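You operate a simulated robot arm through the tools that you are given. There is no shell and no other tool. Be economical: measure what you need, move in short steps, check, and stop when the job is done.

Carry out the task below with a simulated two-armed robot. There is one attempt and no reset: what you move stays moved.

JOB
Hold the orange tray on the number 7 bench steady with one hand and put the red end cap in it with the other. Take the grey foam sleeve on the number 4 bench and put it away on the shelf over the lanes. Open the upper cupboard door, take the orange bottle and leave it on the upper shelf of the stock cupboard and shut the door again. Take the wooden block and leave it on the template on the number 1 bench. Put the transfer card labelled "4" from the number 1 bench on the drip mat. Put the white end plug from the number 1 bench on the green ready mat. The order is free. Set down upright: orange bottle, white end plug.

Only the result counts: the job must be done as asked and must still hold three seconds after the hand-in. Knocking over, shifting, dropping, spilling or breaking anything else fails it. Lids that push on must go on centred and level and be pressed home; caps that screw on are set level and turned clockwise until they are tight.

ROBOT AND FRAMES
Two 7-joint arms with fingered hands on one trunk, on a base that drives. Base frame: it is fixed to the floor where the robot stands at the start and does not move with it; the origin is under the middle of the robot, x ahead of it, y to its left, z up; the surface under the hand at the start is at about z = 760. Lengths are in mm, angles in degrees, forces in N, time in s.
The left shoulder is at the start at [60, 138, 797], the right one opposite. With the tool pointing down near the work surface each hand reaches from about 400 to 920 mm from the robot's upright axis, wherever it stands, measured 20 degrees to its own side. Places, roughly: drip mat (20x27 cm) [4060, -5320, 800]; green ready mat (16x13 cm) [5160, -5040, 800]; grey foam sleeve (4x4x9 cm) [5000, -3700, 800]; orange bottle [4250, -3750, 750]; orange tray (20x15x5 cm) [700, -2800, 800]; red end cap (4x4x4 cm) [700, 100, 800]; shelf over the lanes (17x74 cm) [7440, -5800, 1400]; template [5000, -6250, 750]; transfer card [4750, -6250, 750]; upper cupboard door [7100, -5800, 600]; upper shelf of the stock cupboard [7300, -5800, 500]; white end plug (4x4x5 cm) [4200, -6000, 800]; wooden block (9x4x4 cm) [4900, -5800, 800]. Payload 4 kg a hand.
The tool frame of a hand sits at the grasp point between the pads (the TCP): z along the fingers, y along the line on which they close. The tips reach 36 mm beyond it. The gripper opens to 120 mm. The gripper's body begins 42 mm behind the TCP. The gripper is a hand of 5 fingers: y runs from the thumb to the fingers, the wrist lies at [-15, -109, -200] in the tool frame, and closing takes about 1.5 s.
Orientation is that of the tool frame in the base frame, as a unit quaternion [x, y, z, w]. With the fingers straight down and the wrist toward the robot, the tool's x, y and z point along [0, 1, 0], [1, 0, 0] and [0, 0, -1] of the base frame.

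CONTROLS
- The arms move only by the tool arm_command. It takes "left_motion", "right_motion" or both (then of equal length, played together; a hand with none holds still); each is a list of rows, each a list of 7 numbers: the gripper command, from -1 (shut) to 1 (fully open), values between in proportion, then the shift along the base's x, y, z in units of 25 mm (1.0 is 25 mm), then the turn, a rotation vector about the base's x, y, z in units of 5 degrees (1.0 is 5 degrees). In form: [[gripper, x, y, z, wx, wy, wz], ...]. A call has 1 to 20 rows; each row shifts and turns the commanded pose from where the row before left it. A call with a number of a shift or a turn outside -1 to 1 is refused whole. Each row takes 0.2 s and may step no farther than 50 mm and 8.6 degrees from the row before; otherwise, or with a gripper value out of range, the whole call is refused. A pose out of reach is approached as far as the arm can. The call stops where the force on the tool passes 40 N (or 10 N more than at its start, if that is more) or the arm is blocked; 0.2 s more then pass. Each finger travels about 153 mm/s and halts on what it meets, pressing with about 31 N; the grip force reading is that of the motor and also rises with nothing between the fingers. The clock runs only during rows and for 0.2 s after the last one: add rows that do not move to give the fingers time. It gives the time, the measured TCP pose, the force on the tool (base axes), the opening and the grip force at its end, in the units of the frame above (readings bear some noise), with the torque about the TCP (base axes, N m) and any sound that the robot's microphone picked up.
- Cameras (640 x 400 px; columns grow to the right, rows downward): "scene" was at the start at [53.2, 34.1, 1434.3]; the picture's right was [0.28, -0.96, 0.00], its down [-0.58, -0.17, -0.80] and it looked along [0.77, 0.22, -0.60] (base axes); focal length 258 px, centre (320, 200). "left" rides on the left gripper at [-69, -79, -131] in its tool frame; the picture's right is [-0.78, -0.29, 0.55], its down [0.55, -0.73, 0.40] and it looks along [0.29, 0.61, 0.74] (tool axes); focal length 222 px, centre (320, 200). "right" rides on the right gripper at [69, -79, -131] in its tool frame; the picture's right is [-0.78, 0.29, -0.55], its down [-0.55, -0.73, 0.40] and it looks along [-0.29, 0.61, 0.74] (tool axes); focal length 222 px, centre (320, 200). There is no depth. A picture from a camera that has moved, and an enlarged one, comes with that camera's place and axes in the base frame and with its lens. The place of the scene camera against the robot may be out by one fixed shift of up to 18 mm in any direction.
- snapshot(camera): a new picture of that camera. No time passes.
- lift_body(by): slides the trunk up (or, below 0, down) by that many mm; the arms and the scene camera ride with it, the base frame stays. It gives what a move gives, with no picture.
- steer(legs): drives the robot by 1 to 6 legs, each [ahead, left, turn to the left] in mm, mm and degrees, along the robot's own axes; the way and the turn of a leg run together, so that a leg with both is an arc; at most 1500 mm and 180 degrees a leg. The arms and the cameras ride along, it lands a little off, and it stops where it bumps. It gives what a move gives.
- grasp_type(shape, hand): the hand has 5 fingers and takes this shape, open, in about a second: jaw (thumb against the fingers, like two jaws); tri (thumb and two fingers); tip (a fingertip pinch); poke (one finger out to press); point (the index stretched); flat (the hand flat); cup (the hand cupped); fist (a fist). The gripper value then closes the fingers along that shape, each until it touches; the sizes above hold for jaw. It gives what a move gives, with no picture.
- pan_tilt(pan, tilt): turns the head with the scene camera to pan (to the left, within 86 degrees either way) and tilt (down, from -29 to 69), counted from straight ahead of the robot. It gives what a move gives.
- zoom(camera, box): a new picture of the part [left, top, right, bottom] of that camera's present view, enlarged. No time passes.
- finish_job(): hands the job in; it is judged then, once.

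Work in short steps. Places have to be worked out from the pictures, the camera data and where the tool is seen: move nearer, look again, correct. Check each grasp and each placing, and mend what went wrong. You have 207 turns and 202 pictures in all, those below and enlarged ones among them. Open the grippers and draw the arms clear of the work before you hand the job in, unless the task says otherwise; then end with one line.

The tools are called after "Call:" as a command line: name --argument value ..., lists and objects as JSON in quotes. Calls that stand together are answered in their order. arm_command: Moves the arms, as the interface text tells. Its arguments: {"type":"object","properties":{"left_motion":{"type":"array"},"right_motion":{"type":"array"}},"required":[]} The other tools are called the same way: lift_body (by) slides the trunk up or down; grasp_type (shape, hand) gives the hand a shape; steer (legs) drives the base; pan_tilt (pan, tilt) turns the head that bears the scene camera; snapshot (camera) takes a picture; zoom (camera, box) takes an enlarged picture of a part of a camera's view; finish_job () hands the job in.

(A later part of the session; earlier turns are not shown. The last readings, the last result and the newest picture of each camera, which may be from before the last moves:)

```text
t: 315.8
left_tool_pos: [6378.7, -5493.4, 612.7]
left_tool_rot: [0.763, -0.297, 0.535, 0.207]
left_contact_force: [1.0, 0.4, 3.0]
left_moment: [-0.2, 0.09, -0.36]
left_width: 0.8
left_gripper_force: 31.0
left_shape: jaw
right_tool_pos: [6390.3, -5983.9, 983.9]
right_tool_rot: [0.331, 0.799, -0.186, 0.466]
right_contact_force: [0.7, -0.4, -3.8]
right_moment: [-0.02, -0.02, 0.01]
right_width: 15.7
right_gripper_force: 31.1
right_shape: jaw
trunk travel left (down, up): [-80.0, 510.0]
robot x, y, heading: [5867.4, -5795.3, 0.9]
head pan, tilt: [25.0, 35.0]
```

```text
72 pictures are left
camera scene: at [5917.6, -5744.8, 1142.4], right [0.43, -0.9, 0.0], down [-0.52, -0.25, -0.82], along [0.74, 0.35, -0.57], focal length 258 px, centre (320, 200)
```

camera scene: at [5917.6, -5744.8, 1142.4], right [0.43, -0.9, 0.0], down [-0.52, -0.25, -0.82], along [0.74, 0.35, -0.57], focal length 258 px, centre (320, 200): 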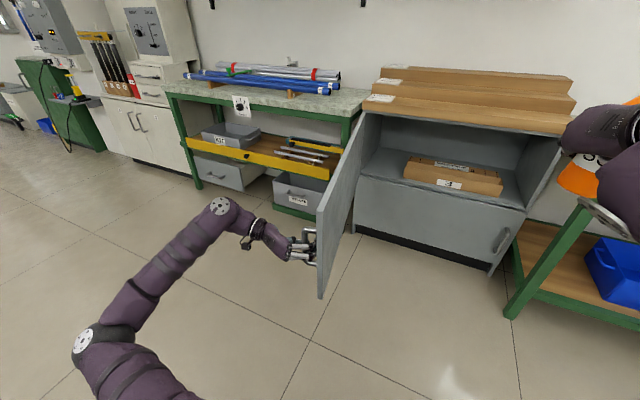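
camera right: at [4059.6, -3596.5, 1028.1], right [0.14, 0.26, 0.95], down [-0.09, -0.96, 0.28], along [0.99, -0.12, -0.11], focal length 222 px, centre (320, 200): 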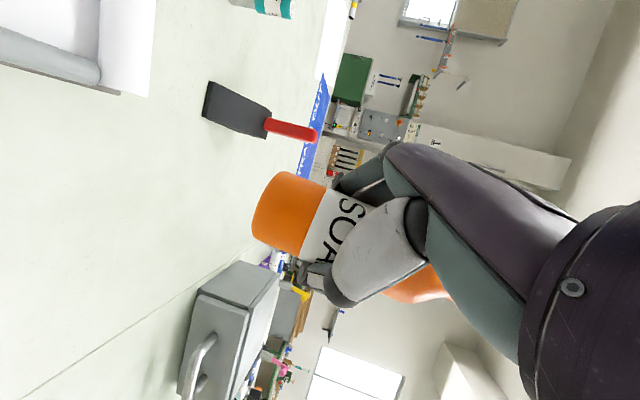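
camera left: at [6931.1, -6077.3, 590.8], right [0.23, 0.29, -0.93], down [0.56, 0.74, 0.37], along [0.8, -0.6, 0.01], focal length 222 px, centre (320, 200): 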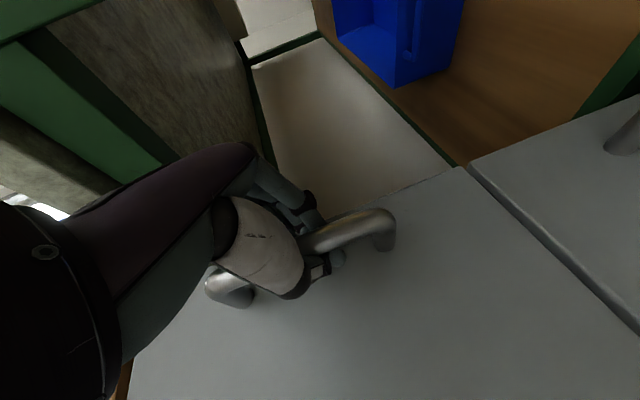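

The door is ~82° open. I release the handle, withdraw, and lift the left arm above the door height.

Call:
arm_command --left_motion '[[-0.6, 0, 0, 0, 0, 0, 0], [-0.3, 0, 0, 0, 0, 0, 0], [0, 0, 0, 0, 0, 0, 0], [0.2, 0, 0, 0, 0, 0, 0], [0.2, 0, 0, 0, 0, 0, 0], [0.2, -0.56, 0.5, 0.2, 0, 0, 0], [0.2, -0.56, 0.5, 0.2, 0, 0, 0], [0.2, -0.56, 0.5, 0.2, 0, 0, 0], [0.2, -0.56, 0.5, 0.2, 0, 0, 0], [0.2, 0, 0.3, 1, 0, 0, 0.7], [0.2, 0, 0.3, 1, 0, 0, 0.7], [0.2, 0, 0.3, 1, 0, 0, 0.7], [0.2, 0, 0.3, 1, 0, 0, 0.7], [0.2, 0, 0.3, 1, 0, 0, 0.7], [0.2, 0, 0.3, 1, 0, 0, 0.7], [0.2, 0, 0, 1, 0, 0, 0.7], [0.2, 0, 0, 1, 0, 0, 0.7], [0.2, 0, 0, 1, 0, 0, 0.7], [0.2, 0, 0, 1, 0, 0, 0.7]]'

Call:
pan_tilt --pan 5 --tilt 25

Call:
snapshot --camera "scene"

Call:
zoom --camera "scene" --box '[240, 140, 440, 265]'

```text
t: 319.8
left_tool_pos: [6323.5, -5396.2, 883.2]
left_tool_rot: [0.818, -0.054, 0.571, 0.037]
left_contact_force: [0.2, -0.4, -0.4]
left_moment: [0.0, -0.01, -0.02]
left_width: 72.1
left_gripper_force: 0.1
left_shape: jaw
right_tool_pos: [6388.9, -5982.8, 984.4]
right_tool_rot: [0.33, 0.799, -0.186, 0.466]
right_contact_force: [0.0, 0.2, -3.0]
right_moment: [-0.04, 0.03, -0.04]
right_width: 15.9
right_gripper_force: 30.6
right_shape: jaw
trunk travel left (down, up): [-80.0, 510.0]
robot x, y, heading: [5869.2, -5791.9, 0.6]
head pan, tilt: [25.0, 35.0]
```

```text
t: 320.6
left_tool_pos: [6322.6, -5396.3, 883.7]
left_tool_rot: [0.817, -0.053, 0.573, 0.036]
left_contact_force: [0.3, 0.5, 0.4]
left_moment: [-0.02, 0.01, 0.0]
left_width: 71.8
left_gripper_force: 0.1
left_shape: jaw
right_tool_pos: [6390.0, -5982.7, 984.7]
right_tool_rot: [0.33, 0.799, -0.186, 0.467]
right_contact_force: [1.0, 0.3, -3.2]
right_moment: [-0.01, 0.02, -0.01]
right_width: 16.1
right_gripper_force: 30.9
right_shape: jaw
trunk travel left (down, up): [-80.0, 510.0]
robot x, y, heading: [5871.7, -5789.7, 0.4]
head pan, tilt: [5.0, 25.0]
```

```text
71 pictures are left
camera scene: at [5929.9, -5773.6, 1158.1], right [0.1, -1.0, 0.0], down [-0.42, -0.04, -0.91], along [0.9, 0.09, -0.42], focal length 258 px, centre (320, 200)
```

scene: 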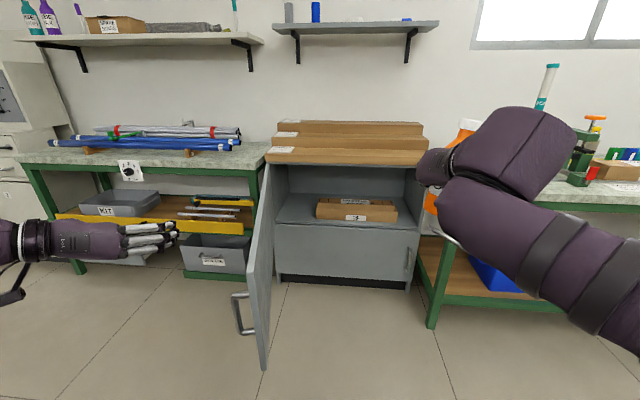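

```text
3.20 times, centred on (340, 202) of scene
camera zoom: at [5929.9, -5773.6, 1158.1], right [0.1, -1.0, 0.0], down [-0.42, -0.04, -0.91], along [0.9, 0.09, -0.42], focal length 826 px, centre (256, 192)
```

zoom: 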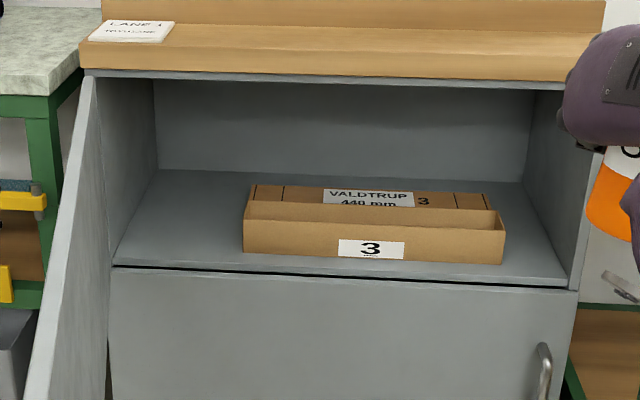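

The interior shows a box in the middle; the free space on the left (~200 mm) is best. I lower the trunk 62 mm, raise the left arm clear, and extend the right hand forward and down to insertion height.

Call:
lift_body --by -62

Call:
arm_command --right_motion '[[-1, 0.5, 0, -1, 0, 0, 0], [-1, 0.5, 0, -1, 0, 0, 0], [-1, 0.5, 0, -1, 0, 0, 0], [-1, 0.8, 0, -1, 0, 0, 0], [-1, 0.8, 0, -1, 0, 0, 0], [-1, 0.9, 0, -1, 0, 0, 0], [-1, 0.9, 0, -1, 0, 0, 0], [-1, 0.9, 0, -1, 0, 0, 0], [-1, 0.9, 0, -1, 0, 0, 0], [-1, 0.9, 0, -1, 0, 0, 0], [-1, 0.9, 0, -1, 0, 0, 0], [-1, 0.9, 0, -1, 0, 0, 0], [-1, 0.9, 0, -1, 0, 0, 0], [-1, 0.9, 0, -1, 0, 0, 0], [-1, 0, 0, 0, 0, 0, 0]]' --left_motion '[[0.2, 0, 0, 1, 0, 0, 0], [0.2, 0, 0, 1, 0, 0, 0], [0.2, 0, 0, 1, 0, 0, 0], [0.2, 0, 0, 1, 0, 0, 0], [0.2, 0, 0, 1, 0, 0, 0], [0.2, 0, 0, 1, 0, 0, 0], [0.2, 0, 0, 1, 0, 0, 0], [0.2, 0, 0, 0, 0, 0, 0], [0.2, 0, 0, 0, 0, 0, 0], [0.2, 0, 0, 0, 0, 0, 0], [0.2, 0, 0, 0, 0, 0, 0], [0.2, 0, 0, 0, 0, 0, 0], [0.2, 0, 0, 0, 0, 0, 0], [0.2, 0, 0, 0, 0, 0, 0], [0.2, 0, 0, 0, 0, 0, 0]]'

Call:
snapshot --camera "scene"

```text
t: 321.6
left_tool_pos: [6324.0, -5398.1, 822.8]
left_tool_rot: [0.817, -0.053, 0.572, 0.036]
left_contact_force: [0.2, 0.3, 0.2]
left_moment: [0.0, -0.01, -0.01]
left_width: 72.1
left_gripper_force: 0.0
left_shape: jaw
right_tool_pos: [6388.7, -5982.3, 923.1]
right_tool_rot: [0.329, 0.799, -0.186, 0.467]
right_contact_force: [-0.5, 0.6, -2.6]
right_moment: [-0.03, 0.0, -0.05]
right_width: 15.9
right_gripper_force: 31.0
right_shape: jaw
trunk travel left (down, up): [-18.0, 572.0]
robot x, y, heading: [5873.8, -5794.0, 0.6]
head pan, tilt: [5.0, 25.0]
```

```text
t: 324.8
left_tool_pos: [6323.6, -5396.7, 997.8]
left_tool_rot: [0.818, -0.053, 0.572, 0.036]
left_contact_force: [0.4, 0.1, 0.6]
left_moment: [-0.02, 0.0, 0.02]
left_width: 72.1
left_gripper_force: 0.0
left_shape: jaw
right_tool_pos: [6670.2, -5982.6, 572.5]
right_tool_rot: [0.33, 0.799, -0.187, 0.466]
right_contact_force: [-0.5, -0.2, -3.5]
right_moment: [-0.07, -0.04, -0.01]
right_width: 15.9
right_gripper_force: 30.7
right_shape: jaw
trunk travel left (down, up): [-18.0, 572.0]
robot x, y, heading: [5871.0, -5792.0, 0.5]
head pan, tilt: [5.0, 25.0]
```

```text
69 pictures are left
camera scene: at [5930.1, -5773.7, 1096.2], right [0.1, -1.0, 0.0], down [-0.42, -0.04, -0.91], along [0.9, 0.09, -0.42], focal length 258 px, centre (320, 200)
```

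scene: 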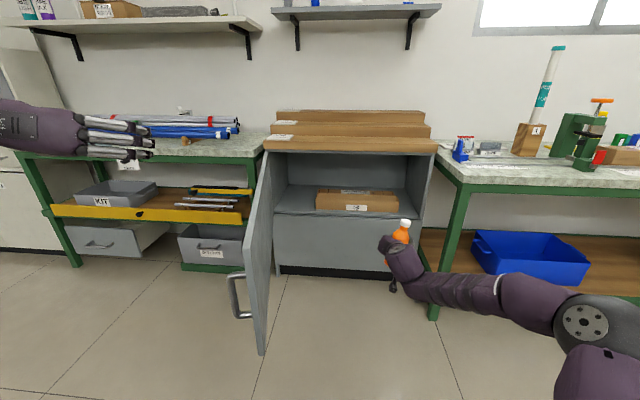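

The pose works: bottle at [6670, -5983, 572]. I will enter with heading 45° so the right hand points straight in at the left part of the shelf: strafe right, turn, then approach.

Call:
steer --legs '[[0, -279, 0], [0, 0, 44.5], [177, -177, 0]]'

Call:
pan_tilt --pan -25 --tilt 30

Call:
snapshot --camera "scene"

Call:
snapshot --camera "right"

```text
t: 330.2
left_tool_pos: [6155.3, -5450.7, 996.7]
left_tool_rot: [0.775, 0.266, 0.542, -0.188]
left_contact_force: [0.1, -0.1, 0.7]
left_moment: [0.0, 0.0, 0.01]
left_width: 72.1
left_gripper_force: 0.0
left_shape: jaw
right_tool_pos: [6814.4, -5617.3, 572.1]
right_tool_rot: [-0.004, 0.865, 0.009, 0.502]
right_contact_force: [0.1, 0.7, -3.0]
right_moment: [0.0, 0.0, -0.01]
right_width: 15.5
right_gripper_force: 31.4
right_shape: jaw
trunk travel left (down, up): [-18.0, 572.0]
robot x, y, heading: [6116.2, -6052.7, 46.2]
head pan, tilt: [5.0, 25.0]
```

```text
t: 331.2
left_tool_pos: [6155.6, -5451.3, 998.2]
left_tool_rot: [0.775, 0.266, 0.542, -0.187]
left_contact_force: [0.2, -0.2, 0.0]
left_moment: [-0.02, 0.02, 0.0]
left_width: 72.0
left_gripper_force: 0.1
left_shape: jaw
right_tool_pos: [6815.8, -5615.7, 572.3]
right_tool_rot: [-0.004, 0.865, 0.008, 0.501]
right_contact_force: [-0.3, -0.3, -3.0]
right_moment: [-0.06, -0.01, 0.02]
right_width: 15.7
right_gripper_force: 30.6
right_shape: jaw
trunk travel left (down, up): [-18.0, 572.0]
robot x, y, heading: [6117.4, -6052.0, 46.1]
head pan, tilt: [-25.0, 30.0]
```

```text
68 pictures are left
camera scene: at [6181.1, -6032.0, 1088.2], right [0.36, -0.93, 0.0], down [-0.47, -0.18, -0.87], along [0.81, 0.31, -0.5], focal length 258 px, centre (320, 200)
```

scene: 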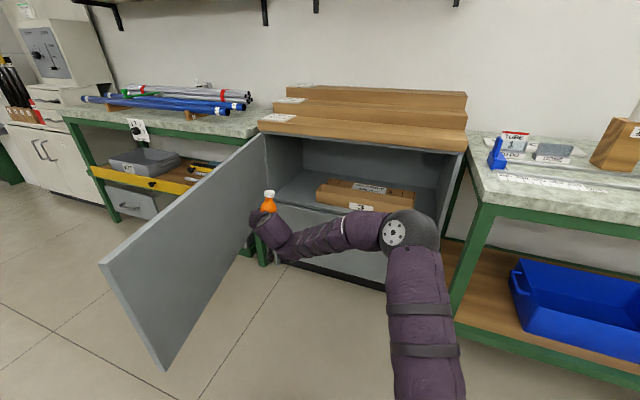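

```text
67 pictures are left
camera right: at [6668.1, -5698.0, 576.9], right [-0.09, 0.28, 0.96], down [0.63, -0.73, 0.27], along [0.77, 0.63, -0.11], focal length 222 px, centre (320, 200)
```

right: 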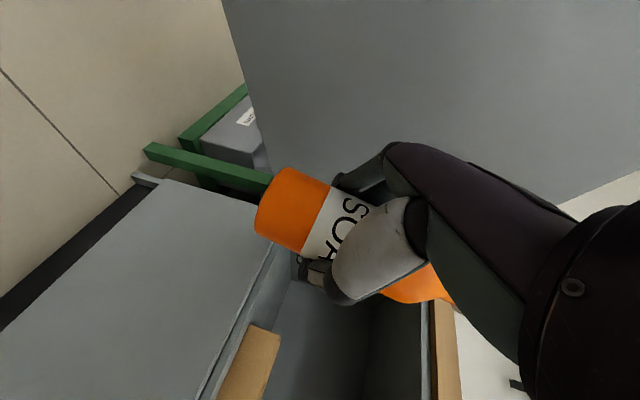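

The bottle is in front of the opening. I move the base in by (+220, +30) and check.

Call:
steer --legs '[[174, -137, 0]]'

Call:
snapshot --camera "scene"

Call:
snapshot --camera "right"

```text
t: 332.9
left_tool_pos: [6373.6, -5422.4, 998.2]
left_tool_rot: [0.774, 0.267, 0.543, -0.187]
left_contact_force: [-0.5, 0.6, 0.8]
left_moment: [-0.02, -0.02, 0.0]
left_width: 71.7
left_gripper_force: 0.1
left_shape: jaw
right_tool_pos: [7034.1, -5587.7, 573.6]
right_tool_rot: [-0.005, 0.865, 0.01, 0.502]
right_contact_force: [-1.1, -0.7, -2.2]
right_moment: [-0.02, -0.03, -0.01]
right_width: 15.9
right_gripper_force: 30.7
right_shape: jaw
trunk travel left (down, up): [-18.0, 572.0]
robot x, y, heading: [6335.1, -6028.9, 46.2]
head pan, tilt: [-25.0, 30.0]
```

```text
66 pictures are left
camera scene: at [6399.4, -6003.7, 1088.2], right [0.36, -0.93, 0.0], down [-0.47, -0.18, -0.87], along [0.81, 0.31, -0.5], focal length 258 px, centre (320, 200)
```

scene: 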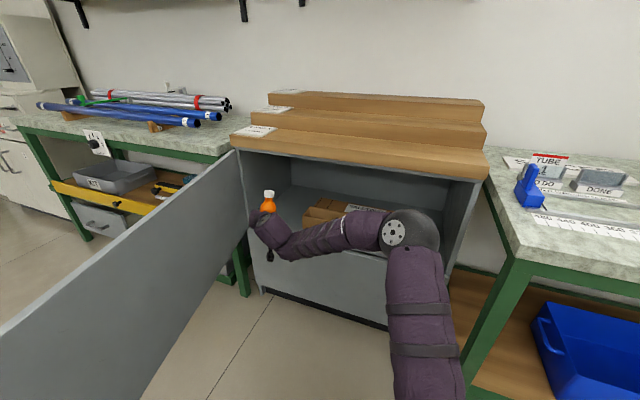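

```text
65 pictures are left
camera right: at [6886.0, -5669.1, 577.0], right [-0.09, 0.28, 0.96], down [0.63, -0.73, 0.27], along [0.77, 0.63, -0.11], focal length 222 px, centre (320, 200)
```

right: 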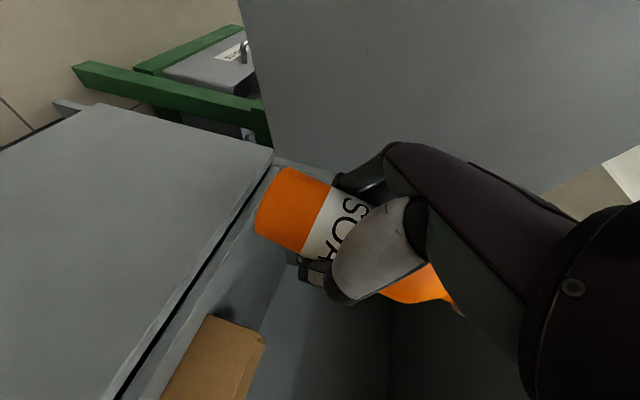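

Shelf surface is z≈446 and the left wall y≈-5414. I drive the remaining (+141, +45).

Call:
steer --legs '[[130, -70, 0]]'

Call:
snapshot --camera "scene"

Call:
snapshot --camera "right"

```text
t: 334.2
left_tool_pos: [6515.3, -5375.9, 997.9]
left_tool_rot: [0.774, 0.268, 0.542, -0.187]
left_contact_force: [-0.7, -0.3, 0.2]
left_moment: [-0.01, -0.02, -0.01]
left_width: 71.9
left_gripper_force: 0.0
left_shape: jaw
right_tool_pos: [7175.5, -5540.5, 572.6]
right_tool_rot: [-0.005, 0.865, 0.009, 0.502]
right_contact_force: [0.1, -0.5, -2.9]
right_moment: [-0.01, -0.03, 0.03]
right_width: 15.7
right_gripper_force: 31.2
right_shape: jaw
trunk travel left (down, up): [-18.0, 572.0]
robot x, y, heading: [6478.9, -5981.4, 45.6]
head pan, tilt: [-25.0, 30.0]
```

```text
64 pictures are left
camera scene: at [6541.7, -5957.3, 1088.2], right [0.36, -0.93, 0.0], down [-0.47, -0.18, -0.87], along [0.81, 0.31, -0.5], focal length 258 px, centre (320, 200)
```

scene: 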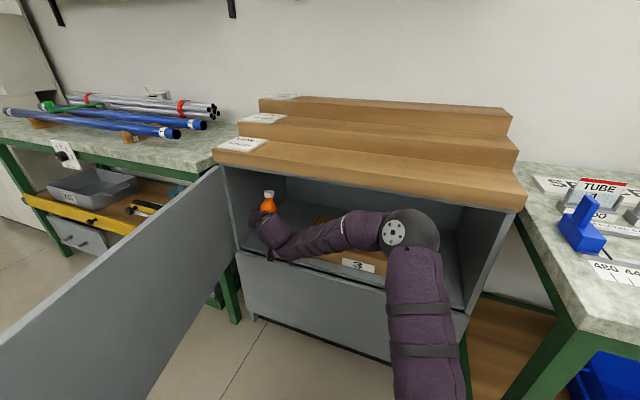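

```text
63 pictures are left
camera right: at [7028.4, -5622.9, 576.9], right [-0.09, 0.28, 0.96], down [0.63, -0.73, 0.27], along [0.77, 0.63, -0.11], focal length 222 px, centre (320, 200)
```

right: 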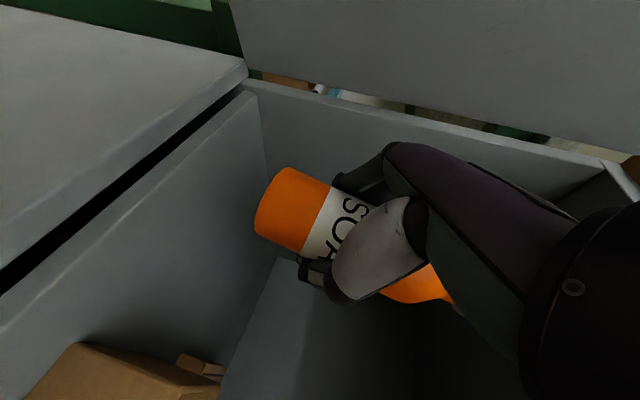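

The bottle is inside over the free area. I lower it toward the shelf.

Call:
arm_command --right_motion '[[-1, 0, 0, -0.5, 0, 0, 0], [-1, 0, 0, -0.5, 0, 0, 0], [-1, 0, 0, -0.5, 0, 0, 0], [-1, 0, 0, -0.5, 0, 0, 0], [-1, 0, 0, -0.3, 0, 0, 0], [-1, 0, 0, 0, 0, 0, 0]]'

Call:
snapshot --camera "right"

Call:
zoom --camera "scene" --box '[200, 150, 360, 250]'

```text
t: 335.6
left_tool_pos: [6516.9, -5375.8, 997.0]
left_tool_rot: [0.775, 0.267, 0.541, -0.188]
left_contact_force: [-0.6, 0.1, 0.0]
left_moment: [-0.03, 0.02, -0.01]
left_width: 72.0
left_gripper_force: 0.2
left_shape: jaw
right_tool_pos: [7175.7, -5542.2, 513.8]
right_tool_rot: [-0.005, 0.865, 0.009, 0.502]
right_contact_force: [0.1, -0.1, -3.3]
right_moment: [-0.02, -0.03, 0.01]
right_width: 15.2
right_gripper_force: 30.6
right_shape: jaw
trunk travel left (down, up): [-18.0, 572.0]
robot x, y, heading: [6480.9, -5976.9, 45.8]
head pan, tilt: [-25.0, 30.0]
```

```text
62 pictures are left
camera right: at [7028.6, -5623.4, 518.2], right [-0.09, 0.28, 0.96], down [0.63, -0.73, 0.27], along [0.77, 0.63, -0.11], focal length 222 px, centre (320, 200)
```

right: 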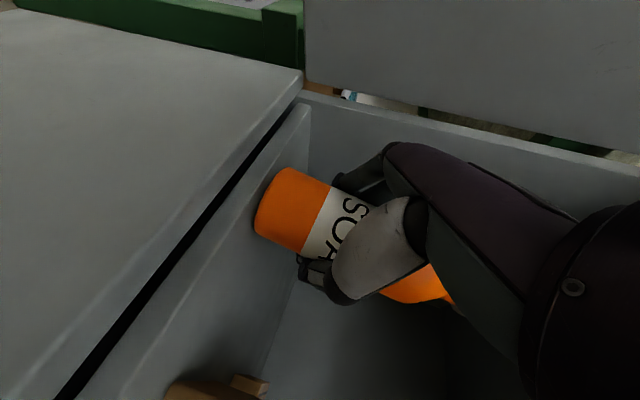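

```text
4.00 times, centred on (280, 200) of scene
camera zoom: at [6541.8, -5957.3, 1088.2], right [0.36, -0.93, 0.0], down [-0.47, -0.18, -0.87], along [0.81, 0.31, -0.5], focal length 1033 px, centre (480, 200)
```

zoom: 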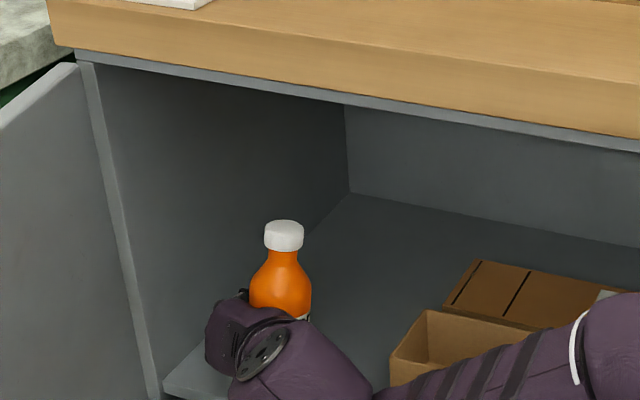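

The bottle leans about 8° sideways in the grip. I correct by rotating the hand -7.5° about x, and move 20 mm deeper.

Call:
arm_command --right_motion '[[-1, 0.4, 0, 0, -0.5, 0, 0], [-1, 0.4, 0, 0, -0.5, 0, 0], [-1, 0, 0, 0, -0.5, 0, 0], [-1, 0, 0, 0, 0, 0, 0]]'

Call:
snapshot --camera "right"

Call:
zoom --camera "scene" --box '[200, 150, 360, 250]'

```text
t: 336.6
left_tool_pos: [6516.0, -5375.9, 998.7]
left_tool_rot: [0.774, 0.267, 0.542, -0.188]
left_contact_force: [0.5, 0.6, 0.5]
left_moment: [-0.02, 0.01, -0.01]
left_width: 72.1
left_gripper_force: 0.2
left_shape: jaw
right_tool_pos: [7195.4, -5540.4, 513.1]
right_tool_rot: [-0.037, 0.864, -0.048, 0.5]
right_contact_force: [-0.4, 0.2, -1.8]
right_moment: [-0.01, -0.03, -0.02]
right_width: 15.8
right_gripper_force: 30.9
right_shape: jaw
trunk travel left (down, up): [-18.0, 572.0]
robot x, y, heading: [6480.0, -5975.3, 46.0]
head pan, tilt: [-25.0, 30.0]
```

```text
60 pictures are left
camera right: at [7048.8, -5621.4, 529.5], right [-0.09, 0.4, 0.91], down [0.63, -0.69, 0.37], along [0.77, 0.61, -0.19], focal length 222 px, centre (320, 200)
```

right: 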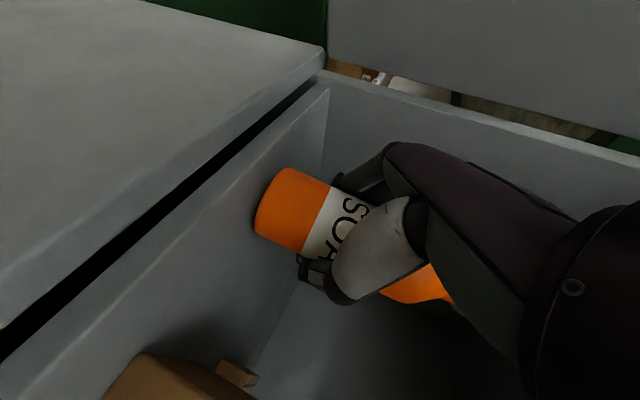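

```text
4.00 times, centred on (280, 200) of scene
camera zoom: at [6541.8, -5957.3, 1088.2], right [0.36, -0.93, 0.0], down [-0.47, -0.18, -0.87], along [0.81, 0.31, -0.5], focal length 1033 px, centre (480, 200)
```

zoom: 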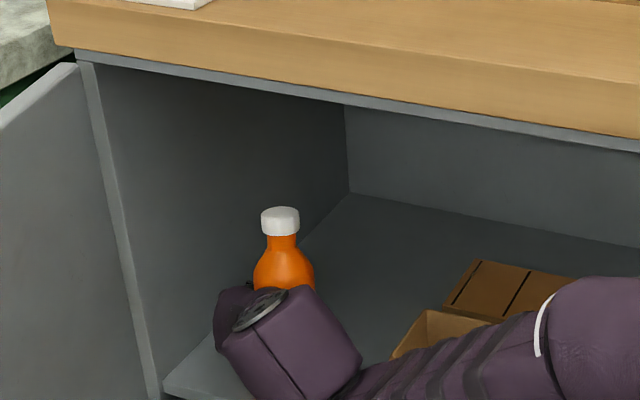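

Upright within about 2°. I lower gently until contact.

Call:
arm_command --right_motion '[[-1, 0, 0, -0.3, 0, 0, 0], [-1, 0, 0, -0.15, 0, 0, 0], [-1, 0, 0, 0, 0, 0, 0]]'

```text
t: 337.4
left_tool_pos: [6513.9, -5377.0, 998.9]
left_tool_rot: [0.774, 0.266, 0.543, -0.188]
left_contact_force: [-0.3, 0.5, 0.1]
left_moment: [-0.02, 0.04, -0.01]
left_width: 71.8
left_gripper_force: 0.1
left_shape: jaw
right_tool_pos: [7197.0, -5540.9, 508.7]
right_tool_rot: [-0.037, 0.862, -0.047, 0.504]
right_contact_force: [2.2, -0.3, 23.3]
right_moment: [0.21, -0.15, -0.04]
right_width: 15.3
right_gripper_force: 30.8
right_shape: jaw
trunk travel left (down, up): [-18.0, 572.0]
robot x, y, heading: [6477.5, -5980.4, 45.9]
head pan, tilt: [-25.0, 30.0]
```

Contact with the shelf. I relieve the load, open slowly, and check before withdrawing.

Call:
arm_command --right_motion '[[-1, 0, 0, 0.2, 0, 0, 0], [-0.8, 0, 0, 0, 0, 0, 0], [-0.5, 0, 0, 0, 0, 0, 0], [-0.2, 0, 0, 0, 0, 0, 0], [0, 0, 0, 0, 0, 0, 0], [0.2, 0, 0, 0, 0, 0, 0], [0.4, 0, 0, 0, 0, 0, 0], [0.5, 0, 0, 0, 0, 0, 0], [0.5, 0, 0, 0, 0, 0, 0]]'

Call:
snapshot --camera "right"

Call:
zoom --camera "scene" --box '[200, 150, 360, 250]'

```text
t: 339.4
left_tool_pos: [6515.4, -5376.3, 998.4]
left_tool_rot: [0.774, 0.267, 0.542, -0.188]
left_contact_force: [-0.1, 0.2, 0.3]
left_moment: [0.01, 0.03, -0.01]
left_width: 72.0
left_gripper_force: 0.1
left_shape: jaw
right_tool_pos: [7196.6, -5540.8, 509.5]
right_tool_rot: [-0.038, 0.864, -0.048, 0.5]
right_contact_force: [0.9, 0.6, -0.6]
right_moment: [-0.02, 0.0, -0.02]
right_width: 89.6
right_gripper_force: 0.0
right_shape: jaw
trunk travel left (down, up): [-18.0, 572.0]
robot x, y, heading: [6481.5, -5976.9, 46.0]
head pan, tilt: [-25.0, 30.0]
```

```text
58 pictures are left
camera right: at [7048.5, -5621.5, 524.0], right [-0.09, 0.4, 0.91], down [0.63, -0.69, 0.36], along [0.77, 0.61, -0.19], focal length 222 px, centre (320, 200)
```

right: 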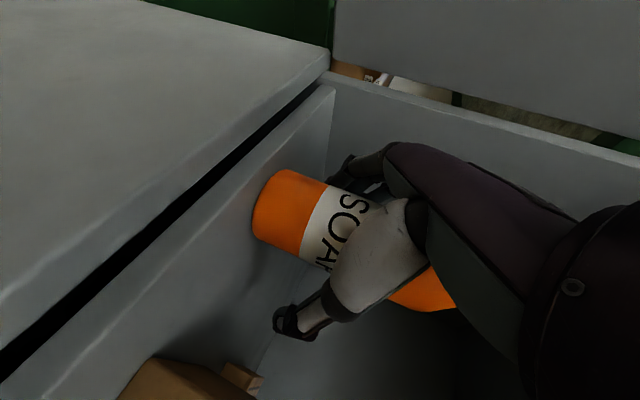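

```text
4.00 times, centred on (280, 200) of scene
camera zoom: at [6541.6, -5957.4, 1088.2], right [0.36, -0.93, 0.0], down [-0.47, -0.18, -0.87], along [0.81, 0.31, -0.5], focal length 1033 px, centre (480, 200)
```

zoom: 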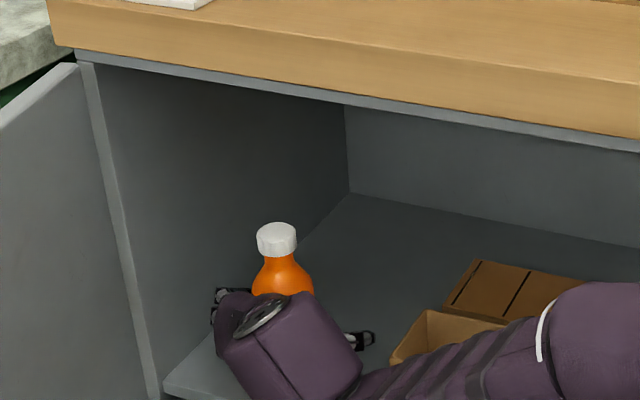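

The bottle stands. I withdraw the hand straight back (-x).

Call:
arm_command --right_motion '[[0.5, -0.5, 0, 0, 0, 0, 0], [0.5, -0.8, 0, 0, 0, 0, 0], [0.5, -0.8, 0, 0, 0, 0, 0], [0.5, -0.8, 0, 0, 0, 0, 0], [0.5, -0.8, 0, 0.2, 0, 0, 0], [0.5, -0.8, 0, 0.3, 0, 0, 0], [0.5, 0, 0, 0, 0, 0, 0]]'

Call:
zoom --camera "scene" --box '[180, 140, 380, 265]'

```text
t: 341.0
left_tool_pos: [6516.2, -5377.4, 997.1]
left_tool_rot: [0.775, 0.267, 0.541, -0.188]
left_contact_force: [-0.5, 0.6, -0.5]
left_moment: [0.04, 0.01, 0.0]
left_width: 71.8
left_gripper_force: 0.1
left_shape: jaw
right_tool_pos: [7083.4, -5540.2, 520.0]
right_tool_rot: [-0.037, 0.864, -0.048, 0.5]
right_contact_force: [-0.9, 0.6, -0.2]
right_moment: [-0.02, 0.0, 0.0]
right_width: 89.8
right_gripper_force: 0.0
right_shape: jaw
trunk travel left (down, up): [-18.0, 572.0]
robot x, y, heading: [6477.5, -5977.2, 45.6]
head pan, tilt: [-25.0, 30.0]
```

```text
3.20 times, centred on (280, 202) of scene
camera zoom: at [6541.5, -5957.4, 1088.2], right [0.36, -0.93, 0.0], down [-0.47, -0.18, -0.87], along [0.81, 0.31, -0.5], focal length 826 px, centre (448, 192)
```

zoom: 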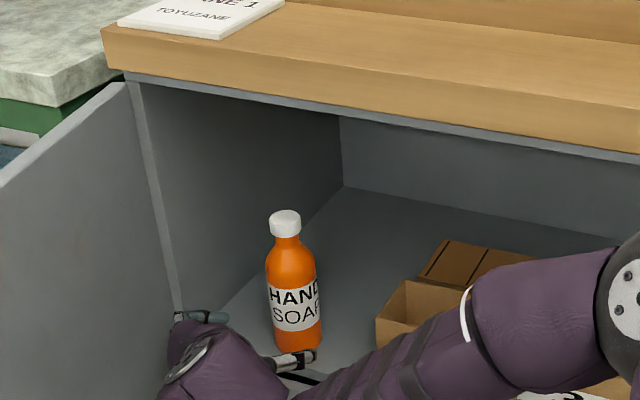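

The bottle stands upright on the upper shelf. I back out along the reverse path and turn square again.

Call:
steer --legs '[[-305, 205, 0], [-154, 157, 0], [0, 0, -45.7]]'

Call:
lift_body --by 62

Call:
arm_command --right_motion '[[0.5, -0.7, 0, 1, 0, 0, 0], [0.5, -0.7, 0, 1, 0, 0, 0], [0.5, -0.7, 0, 1, 0, 0, 0], [0.5, -0.7, 0, 1, 0, 0, 0], [0.5, -0.7, 0, 1, 0, 0, 0], [0.5, -0.7, 0, 1, 0, 0, 0], [0.5, -0.7, 0, 1, 0, 0, 0], [0.5, -0.7, 0, 1, 0, 0, 0], [0.5, -0.7, 0, 1, 0, 0, 0], [0.5, -0.7, 0, 1, 0, 0, 0], [0.5, -0.7, 0, 1, 0, 0, 0], [0.5, -0.7, 0, 1, 0, 0, 0], [0.5, 0, 0, 1, 0, 0, 0], [0.5, 0, 0, 1, 0, 0, 0], [0.5, 0, 0, 1, 0, 0, 0], [0.5, 0, 0, 1, 0, 0, 0]]'

Call:
pan_tilt --pan 15 --tilt 30

Call:
snapshot --camera "scene"

```text
t: 346.7
left_tool_pos: [6349.2, -5653.2, 996.5]
left_tool_rot: [0.818, -0.041, 0.573, 0.028]
left_contact_force: [-0.3, -0.4, -0.9]
left_moment: [0.01, -0.04, -0.04]
left_width: 72.1
left_gripper_force: 0.1
left_shape: jaw
right_tool_pos: [6644.8, -6164.7, 520.9]
right_tool_rot: [0.287, 0.815, -0.231, 0.447]
right_contact_force: [0.2, 0.0, -0.2]
right_moment: [0.01, 0.0, 0.02]
right_width: 89.9
right_gripper_force: 0.0
right_shape: jaw
trunk travel left (down, up): [-18.0, 572.0]
robot x, y, heading: [5904.1, -6060.5, 2.3]
head pan, tilt: [-25.0, 30.0]
```

```text
t: 347.7
left_tool_pos: [6348.8, -5654.7, 1059.5]
left_tool_rot: [0.818, -0.041, 0.573, 0.028]
left_contact_force: [-0.2, -0.3, 0.3]
left_moment: [-0.01, 0.02, -0.02]
left_width: 72.0
left_gripper_force: 0.1
left_shape: jaw
right_tool_pos: [6645.6, -6165.0, 580.9]
right_tool_rot: [0.287, 0.815, -0.231, 0.447]
right_contact_force: [-0.9, 0.6, 0.8]
right_moment: [0.03, 0.03, 0.03]
right_width: 89.8
right_gripper_force: 0.0
right_shape: jaw
trunk travel left (down, up): [-80.0, 510.0]
robot x, y, heading: [5905.8, -6062.7, 1.8]
head pan, tilt: [-25.0, 30.0]
```

```text
t: 351.1
left_tool_pos: [6350.3, -5653.5, 1059.7]
left_tool_rot: [0.818, -0.041, 0.573, 0.027]
left_contact_force: [0.9, -0.2, -0.2]
left_moment: [0.01, -0.02, 0.03]
left_width: 72.0
left_gripper_force: 0.0
left_shape: jaw
right_tool_pos: [6437.4, -6169.3, 983.9]
right_tool_rot: [0.286, 0.815, -0.231, 0.447]
right_contact_force: [0.2, 0.4, -0.2]
right_moment: [-0.01, -0.03, 0.01]
right_width: 89.7
right_gripper_force: 0.1
right_shape: jaw
trunk travel left (down, up): [-80.0, 510.0]
robot x, y, heading: [5905.8, -6061.3, 2.2]
head pan, tilt: [-25.0, 30.0]
```

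```text
t: 352.1
left_tool_pos: [6349.1, -5653.2, 1059.2]
left_tool_rot: [0.818, -0.041, 0.573, 0.028]
left_contact_force: [-0.4, 0.7, -0.7]
left_moment: [-0.01, -0.02, 0.01]
left_width: 72.3
left_gripper_force: 0.1
left_shape: jaw
right_tool_pos: [6436.7, -6169.1, 983.2]
right_tool_rot: [0.287, 0.816, -0.231, 0.446]
right_contact_force: [-0.6, -0.4, -0.4]
right_moment: [-0.01, -0.04, 0.0]
right_width: 89.7
right_gripper_force: 0.0
right_shape: jaw
trunk travel left (down, up): [-80.0, 510.0]
robot x, y, heading: [5904.5, -6060.9, 2.1]
head pan, tilt: [15.0, 30.0]
```

```text
55 pictures are left
camera scene: at [5962.6, -6026.9, 1150.2], right [0.29, -0.96, 0.0], down [-0.48, -0.15, -0.87], along [0.83, 0.25, -0.5], focal length 258 px, centre (320, 200)
```

scene: 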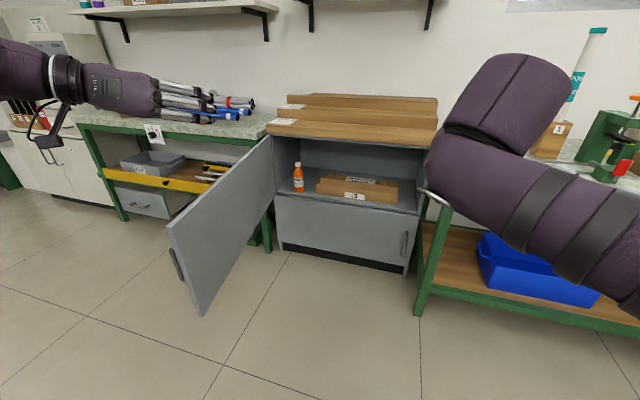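

The bottle is seen standing inside. Now I strafe left over the door, then lower the closed left hand on the outer side of the door for pushing.

Call:
steer --legs '[[0, 290, -2]]'

Call:
arm_command --left_motion '[[-1, 0, 0, -1, 0, 0, -0.4], [-1, 0, 0, -1, 0, 0, -0.4], [-1, 0, 0, -1, 0, 0, -0.4], [-1, 0, 0, -1, 0, 0, -0.4], [-1, 0, 0, -1, 0, 0, -0.4], [-1, 0, 0, -1, 0, 0, -0.4], [-1, 0, 0, -1, 0, 0, -0.4], [-1, 0, 0, -1, 0, 0, -0.4], [-1, 0, 0, -1, 0, 0, -0.4], [-1, 0, 0, -1, 0, 0, -0.4], [-1, 0, 0, -1, 0, 0, -0.4], [-1, 0, 0, -1, 0, 0, -0.4], [-1, 0, 0, -1, 0, 0, -0.4], [-1, 0, 0, -1, 0, 0, -0.4], [-1, 0, 0, -1, 0, 0, -0.4], [-1, 0, 0, -1, 0, 0, -0.4], [-1, 0, 0, -1, 0, 0, -0.4], [-1, 0, 0, 0, 0, 0, 0]]'

Call:
pan_tilt --pan 25 --tilt 35

Call:
snapshot --camera "scene"

```text
t: 354.1
left_tool_pos: [6357.6, -5380.0, 1059.4]
left_tool_rot: [0.817, -0.055, 0.573, 0.037]
left_contact_force: [-0.8, -1.3, 0.3]
left_moment: [-0.03, 0.0, -0.03]
left_width: 71.7
left_gripper_force: 0.1
left_shape: jaw
right_tool_pos: [6425.7, -5898.7, 983.5]
right_tool_rot: [0.301, 0.811, -0.238, 0.442]
right_contact_force: [-0.4, -0.8, 0.1]
right_moment: [0.0, -0.04, 0.0]
right_width: 89.7
right_gripper_force: 0.1
right_shape: jaw
trunk travel left (down, up): [-80.0, 510.0]
robot x, y, heading: [5902.4, -5774.1, 0.3]
head pan, tilt: [15.0, 30.0]
```

```text
t: 357.9
left_tool_pos: [6355.4, -5380.6, 634.4]
left_tool_rot: [0.765, -0.293, 0.536, 0.203]
left_contact_force: [-0.2, 0.9, -0.2]
left_moment: [-0.01, -0.04, 0.01]
left_width: 0.1
left_gripper_force: 31.3
left_shape: jaw
right_tool_pos: [6428.8, -5898.2, 983.0]
right_tool_rot: [0.301, 0.81, -0.237, 0.443]
right_contact_force: [0.4, 0.8, 0.0]
right_moment: [-0.01, 0.01, 0.01]
right_width: 89.9
right_gripper_force: 0.0
right_shape: jaw
trunk travel left (down, up): [-80.0, 510.0]
robot x, y, heading: [5897.7, -5776.0, -0.1]
head pan, tilt: [15.0, 30.0]
```

```text
t: 358.7
left_tool_pos: [6357.0, -5380.9, 634.6]
left_tool_rot: [0.766, -0.291, 0.536, 0.203]
left_contact_force: [0.3, 0.1, 0.6]
left_moment: [0.01, -0.03, -0.01]
left_width: 0.1
left_gripper_force: 31.0
left_shape: jaw
right_tool_pos: [6428.0, -5897.8, 983.2]
right_tool_rot: [0.301, 0.81, -0.238, 0.442]
right_contact_force: [-0.2, 0.6, -0.1]
right_moment: [-0.01, 0.01, 0.0]
right_width: 89.8
right_gripper_force: 0.1
right_shape: jaw
trunk travel left (down, up): [-80.0, 510.0]
robot x, y, heading: [5901.3, -5773.0, 0.4]
head pan, tilt: [25.0, 35.0]
```

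```text
54 pictures are left
camera scene: at [5949.9, -5726.4, 1142.5], right [0.43, -0.9, 0.0], down [-0.52, -0.24, -0.82], along [0.74, 0.35, -0.57], focal length 258 px, centre (320, 200)
```

scene: 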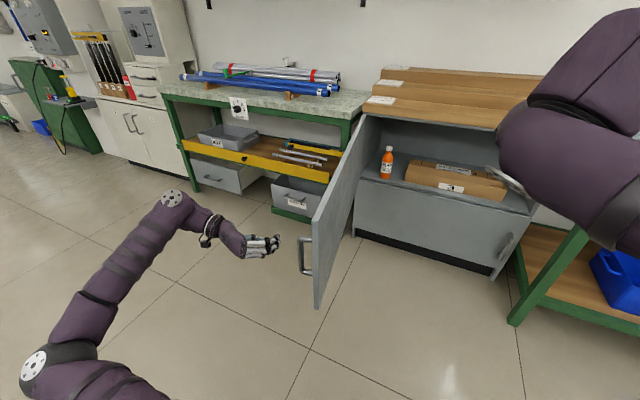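

The closed hand is on the outer side. I drive the base along the closing arc, pushing the door with the fingertips.

Call:
steer --legs '[[101, 0, 0], [0, -106, 0], [28, -110, 0], [46, -103, 0], [64, -94, 0], [78, -82, 0]]'

Call:
snapshot --camera "scene"

```text
t: 363.9
left_tool_pos: [6675.0, -5882.3, 634.0]
left_tool_rot: [0.765, -0.292, 0.537, 0.202]
left_contact_force: [-0.4, -0.7, -0.2]
left_moment: [0.0, 0.02, 0.02]
left_width: 0.2
left_gripper_force: 31.1
left_shape: jaw
right_tool_pos: [6747.0, -6400.0, 983.5]
right_tool_rot: [0.301, 0.811, -0.238, 0.442]
right_contact_force: [-0.4, 0.1, 0.1]
right_moment: [0.01, 0.01, -0.04]
right_width: 89.8
right_gripper_force: 0.0
right_shape: jaw
trunk travel left (down, up): [-80.0, 510.0]
robot x, y, heading: [6217.4, -6278.4, 0.5]
head pan, tilt: [25.0, 35.0]
```

```text
53 pictures are left
camera scene: at [6268.4, -6228.3, 1142.4], right [0.43, -0.9, 0.0], down [-0.52, -0.25, -0.82], along [0.74, 0.35, -0.57], focal length 258 px, centre (320, 200)
```

scene: 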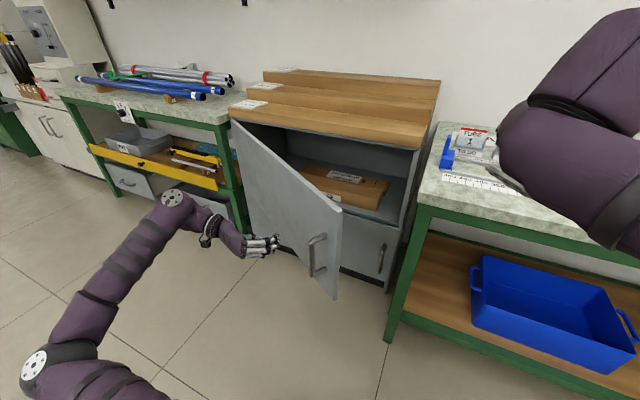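

It follows well. I continue with two more legs, then finish with the arm.

Call:
steer --legs '[[92, -62, 0], [103, -45, 0]]'

Call:
arm_command --left_motion '[[-1, 0.8, -0.3, 0, 0, 0, 0], [-1, 0.8, -0.25, 0, 0, 0, 0], [-1, 0.8, -0.2, 0, 0, 0, 0], [-1, 0.8, -0.2, 0, 0, 0, 0], [-1, 0.8, -0.1, 0, 0, 0, 0], [-1, 0.8, -0.1, 0, 0, 0, 0], [-1, 0.8, 0, 0, 0, 0, 0], [-1, 0.8, 0, 0, 0, 0, 0], [-1, 0.8, 0, 0, 0, 0, 0], [-1, 0.8, 0, 0, 0, 0, 0], [-1, 0.5, 0, 0, 0, 0, 0], [-1, 0.5, 0, 0, 0, 0, 0], [-1, 0.5, 0, 0, 0, 0, 0], [-1, 0.5, 0, 0, 0, 0, 0]]'

Call:
snapshot --camera "scene"

```text
t: 365.9
left_tool_pos: [6871.6, -5986.3, 634.8]
left_tool_rot: [0.767, -0.289, 0.536, 0.202]
left_contact_force: [0.4, 0.4, 0.1]
left_moment: [-0.01, -0.04, 0.01]
left_width: 0.0
left_gripper_force: 31.0
left_shape: jaw
right_tool_pos: [6945.3, -6505.0, 983.7]
right_tool_rot: [0.298, 0.811, -0.237, 0.443]
right_contact_force: [0.8, -0.7, -0.1]
right_moment: [0.02, 0.03, -0.02]
right_width: 89.9
right_gripper_force: 0.0
right_shape: jaw
trunk travel left (down, up): [-80.0, 510.0]
robot x, y, heading: [6418.5, -6383.4, 0.9]
head pan, tilt: [25.0, 35.0]
```

```text
t: 368.5
left_tool_pos: [7087.4, -6012.2, 634.3]
left_tool_rot: [0.767, -0.294, 0.533, 0.204]
left_contact_force: [-15.5, 0.5, 1.3]
left_moment: [0.0, -0.15, -0.43]
left_width: 0.0
left_gripper_force: 30.6
left_shape: jaw
right_tool_pos: [6943.9, -6503.3, 983.9]
right_tool_rot: [0.297, 0.812, -0.237, 0.444]
right_contact_force: [-1.0, -0.9, -0.2]
right_moment: [-0.01, -0.01, 0.01]
right_width: 89.7
right_gripper_force: 0.2
right_shape: jaw
trunk travel left (down, up): [-80.0, 510.0]
robot x, y, heading: [6414.5, -6384.2, 1.0]
head pan, tilt: [25.0, 35.0]
stopped in row 13 (left hand): the force on the tool passed its limit at 48 N (the readings are from after the stop); the commanded pose is now the measured one
```

```text
52 pictures are left
camera scene: at [6464.6, -6335.2, 1142.5], right [0.43, -0.9, 0.0], down [-0.52, -0.25, -0.82], along [0.74, 0.36, -0.57], focal length 258 px, centre (320, 200)
```

scene: 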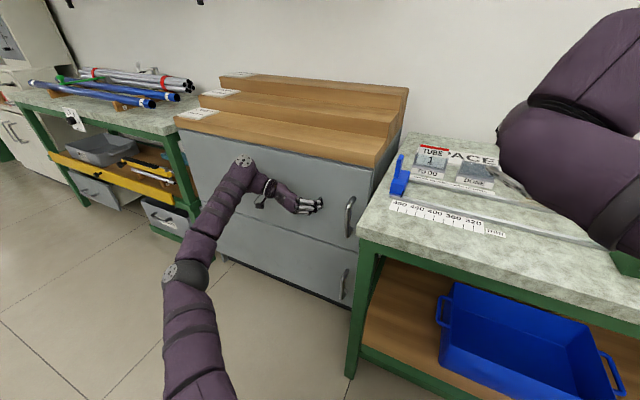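

The door seems shut (firm resistance at the closed plane). I zoom to verify flushness.

Call:
zoom --camera "scene" --box '[280, 120, 420, 300]'

```text
2.22 times, centred on (350, 210) of scene
camera zoom: at [6464.6, -6335.2, 1142.5], right [0.43, -0.9, 0.0], down [-0.52, -0.25, -0.82], along [0.74, 0.36, -0.57], focal length 574 px, centre (253, 178)
```

zoom: 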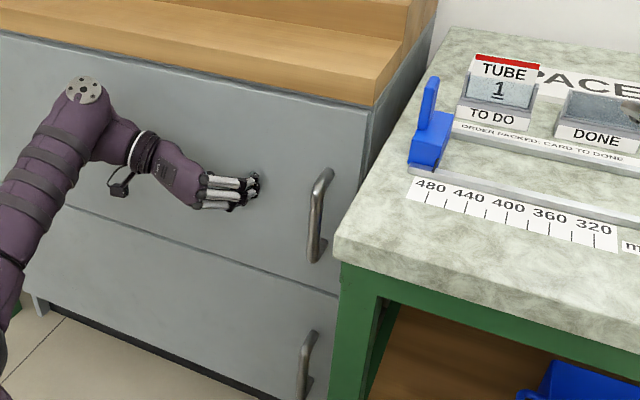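

The door is flush. I withdraw the hand, back into the lane, raise the trunk to normal height, and return both hands to pointing down.

Call:
arm_command --left_motion '[[-1, -0.8, 0.2, 0, 0, 0, 0], [-1, -1, 0.2, 0, 0, 0, 0], [-1, -1, 0.2, 0, 0, 0, 0], [-1, -1, 0, 0, 0, 0, 0]]'

Call:
steer --legs '[[-370, 0, -0.8]]'

Call:
lift_body --by 295

Call:
arm_command --right_motion '[[0.6, 0, 0, -0.6, 0.916, 0.278, -0.692], [0.6, 0, 0, -0.6, 0.916, 0.278, -0.692], [0.7, 0, 0, -0.6, 0.916, 0.278, -0.692], [0.8, 0, 0, -0.6, 0.916, 0.278, -0.692], [0.9, 0, 0, -0.6, 0.916, 0.278, -0.692], [1, 0, 0, -0.6, 0.916, 0.278, -0.692], [1, 0, 0, -0.6, 0.916, 0.278, -0.692], [1, 0, 0, -0.6, 0.916, 0.278, -0.692], [1, 0, 0, -0.6, 0.916, 0.278, -0.692], [1, 0, 0, -0.6, 0.916, 0.278, -0.692], [1, 0, 0, -0.6, 0.916, 0.278, -0.692], [1, 0, 0, -0.6, 0.916, 0.278, -0.692], [1, 0, -0.3, 0, 0.916, 0.278, -0.692]]' --left_motion '[[-1, -0.2, 0, 0.4, -0.29, 0.652, 0.931], [-1, -0.2, 0, 0.4, -0.29, 0.652, 0.931], [-0.5, -0.2, 0, 0.4, -0.29, 0.652, 0.931], [0, -0.2, 0, 0.4, -0.29, 0.652, 0.931], [0.5, 0, 0, 0.4, -0.29, 0.652, 0.931], [1, 0, 0, 0.4, -0.29, 0.652, 0.931], [1, 0, 0, 0.4, -0.29, 0.652, 0.931], [1, 0, 0, 0.4, -0.29, 0.652, 0.931], [1, 0, 0, 0.4, -0.29, 0.652, 0.931], [1, 0, 0, 0.4, -0.29, 0.652, 0.931], [1, 0, 0, 0.4, -0.29, 0.652, 0.931], [1, 0, 0, 0.4, -0.29, 0.652, 0.931], [1, 0, 0, 0, 0, 0, 0]]'

```text
t: 369.5
left_tool_pos: [6995.9, -5996.8, 633.1]
left_tool_rot: [0.768, -0.292, 0.533, 0.202]
left_contact_force: [-0.5, 0.6, -0.5]
left_moment: [-0.02, 0.01, 0.0]
left_width: 0.0
left_gripper_force: 30.5
left_shape: jaw
right_tool_pos: [6944.7, -6501.8, 983.3]
right_tool_rot: [0.297, 0.812, -0.236, 0.444]
right_contact_force: [0.7, -0.1, 0.0]
right_moment: [-0.02, -0.02, -0.02]
right_width: 89.8
right_gripper_force: 0.0
right_shape: jaw
trunk travel left (down, up): [-80.0, 510.0]
robot x, y, heading: [6415.8, -6386.7, 0.5]
head pan, tilt: [25.0, 35.0]
```

```text
t: 371.9
left_tool_pos: [6626.8, -6002.9, 631.2]
left_tool_rot: [0.767, -0.294, 0.532, 0.204]
left_contact_force: [0.2, -1.1, -0.1]
left_moment: [0.04, -0.03, -0.03]
left_width: 0.0
left_gripper_force: 30.9
left_shape: jaw
right_tool_pos: [6573.9, -6509.5, 982.4]
right_tool_rot: [0.3, 0.811, -0.239, 0.442]
right_contact_force: [0.4, -0.7, -0.4]
right_moment: [0.04, 0.01, -0.01]
right_width: 89.9
right_gripper_force: 0.1
right_shape: jaw
trunk travel left (down, up): [-80.0, 510.0]
robot x, y, heading: [6050.2, -6389.8, 0.5]
head pan, tilt: [25.0, 35.0]
```

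```text
t: 374.8
left_tool_pos: [6628.4, -6003.0, 928.5]
left_tool_rot: [0.767, -0.294, 0.533, 0.204]
left_contact_force: [0.0, 0.2, 0.1]
left_moment: [0.04, 0.04, -0.01]
left_width: 0.0
left_gripper_force: 30.6
left_shape: jaw
right_tool_pos: [6574.0, -6509.1, 1277.8]
right_tool_rot: [0.299, 0.811, -0.237, 0.443]
right_contact_force: [0.5, 0.1, 0.6]
right_moment: [0.0, -0.02, -0.03]
right_width: 90.0
right_gripper_force: 0.1
right_shape: jaw
trunk travel left (down, up): [-375.0, 215.0]
robot x, y, heading: [6045.6, -6388.9, 0.6]
head pan, tilt: [25.0, 35.0]
```

```text
t: 377.6
left_tool_pos: [6608.7, -6002.8, 1045.9]
left_tool_rot: [0.903, 0.253, 0.324, 0.127]
left_contact_force: [0.5, -1.1, 0.8]
left_moment: [0.02, 0.01, -0.01]
left_width: 119.6
left_gripper_force: 0.0
left_shape: jaw
right_tool_pos: [6572.9, -6515.7, 1097.9]
right_tool_rot: [0.708, 0.706, 0.0, -0.002]
right_contact_force: [0.2, 0.6, 0.0]
right_moment: [0.03, -0.01, -0.01]
right_width: 119.9
right_gripper_force: 0.0
right_shape: jaw
trunk travel left (down, up): [-375.0, 215.0]
robot x, y, heading: [6042.6, -6387.6, 0.4]
head pan, tilt: [25.0, 35.0]
```

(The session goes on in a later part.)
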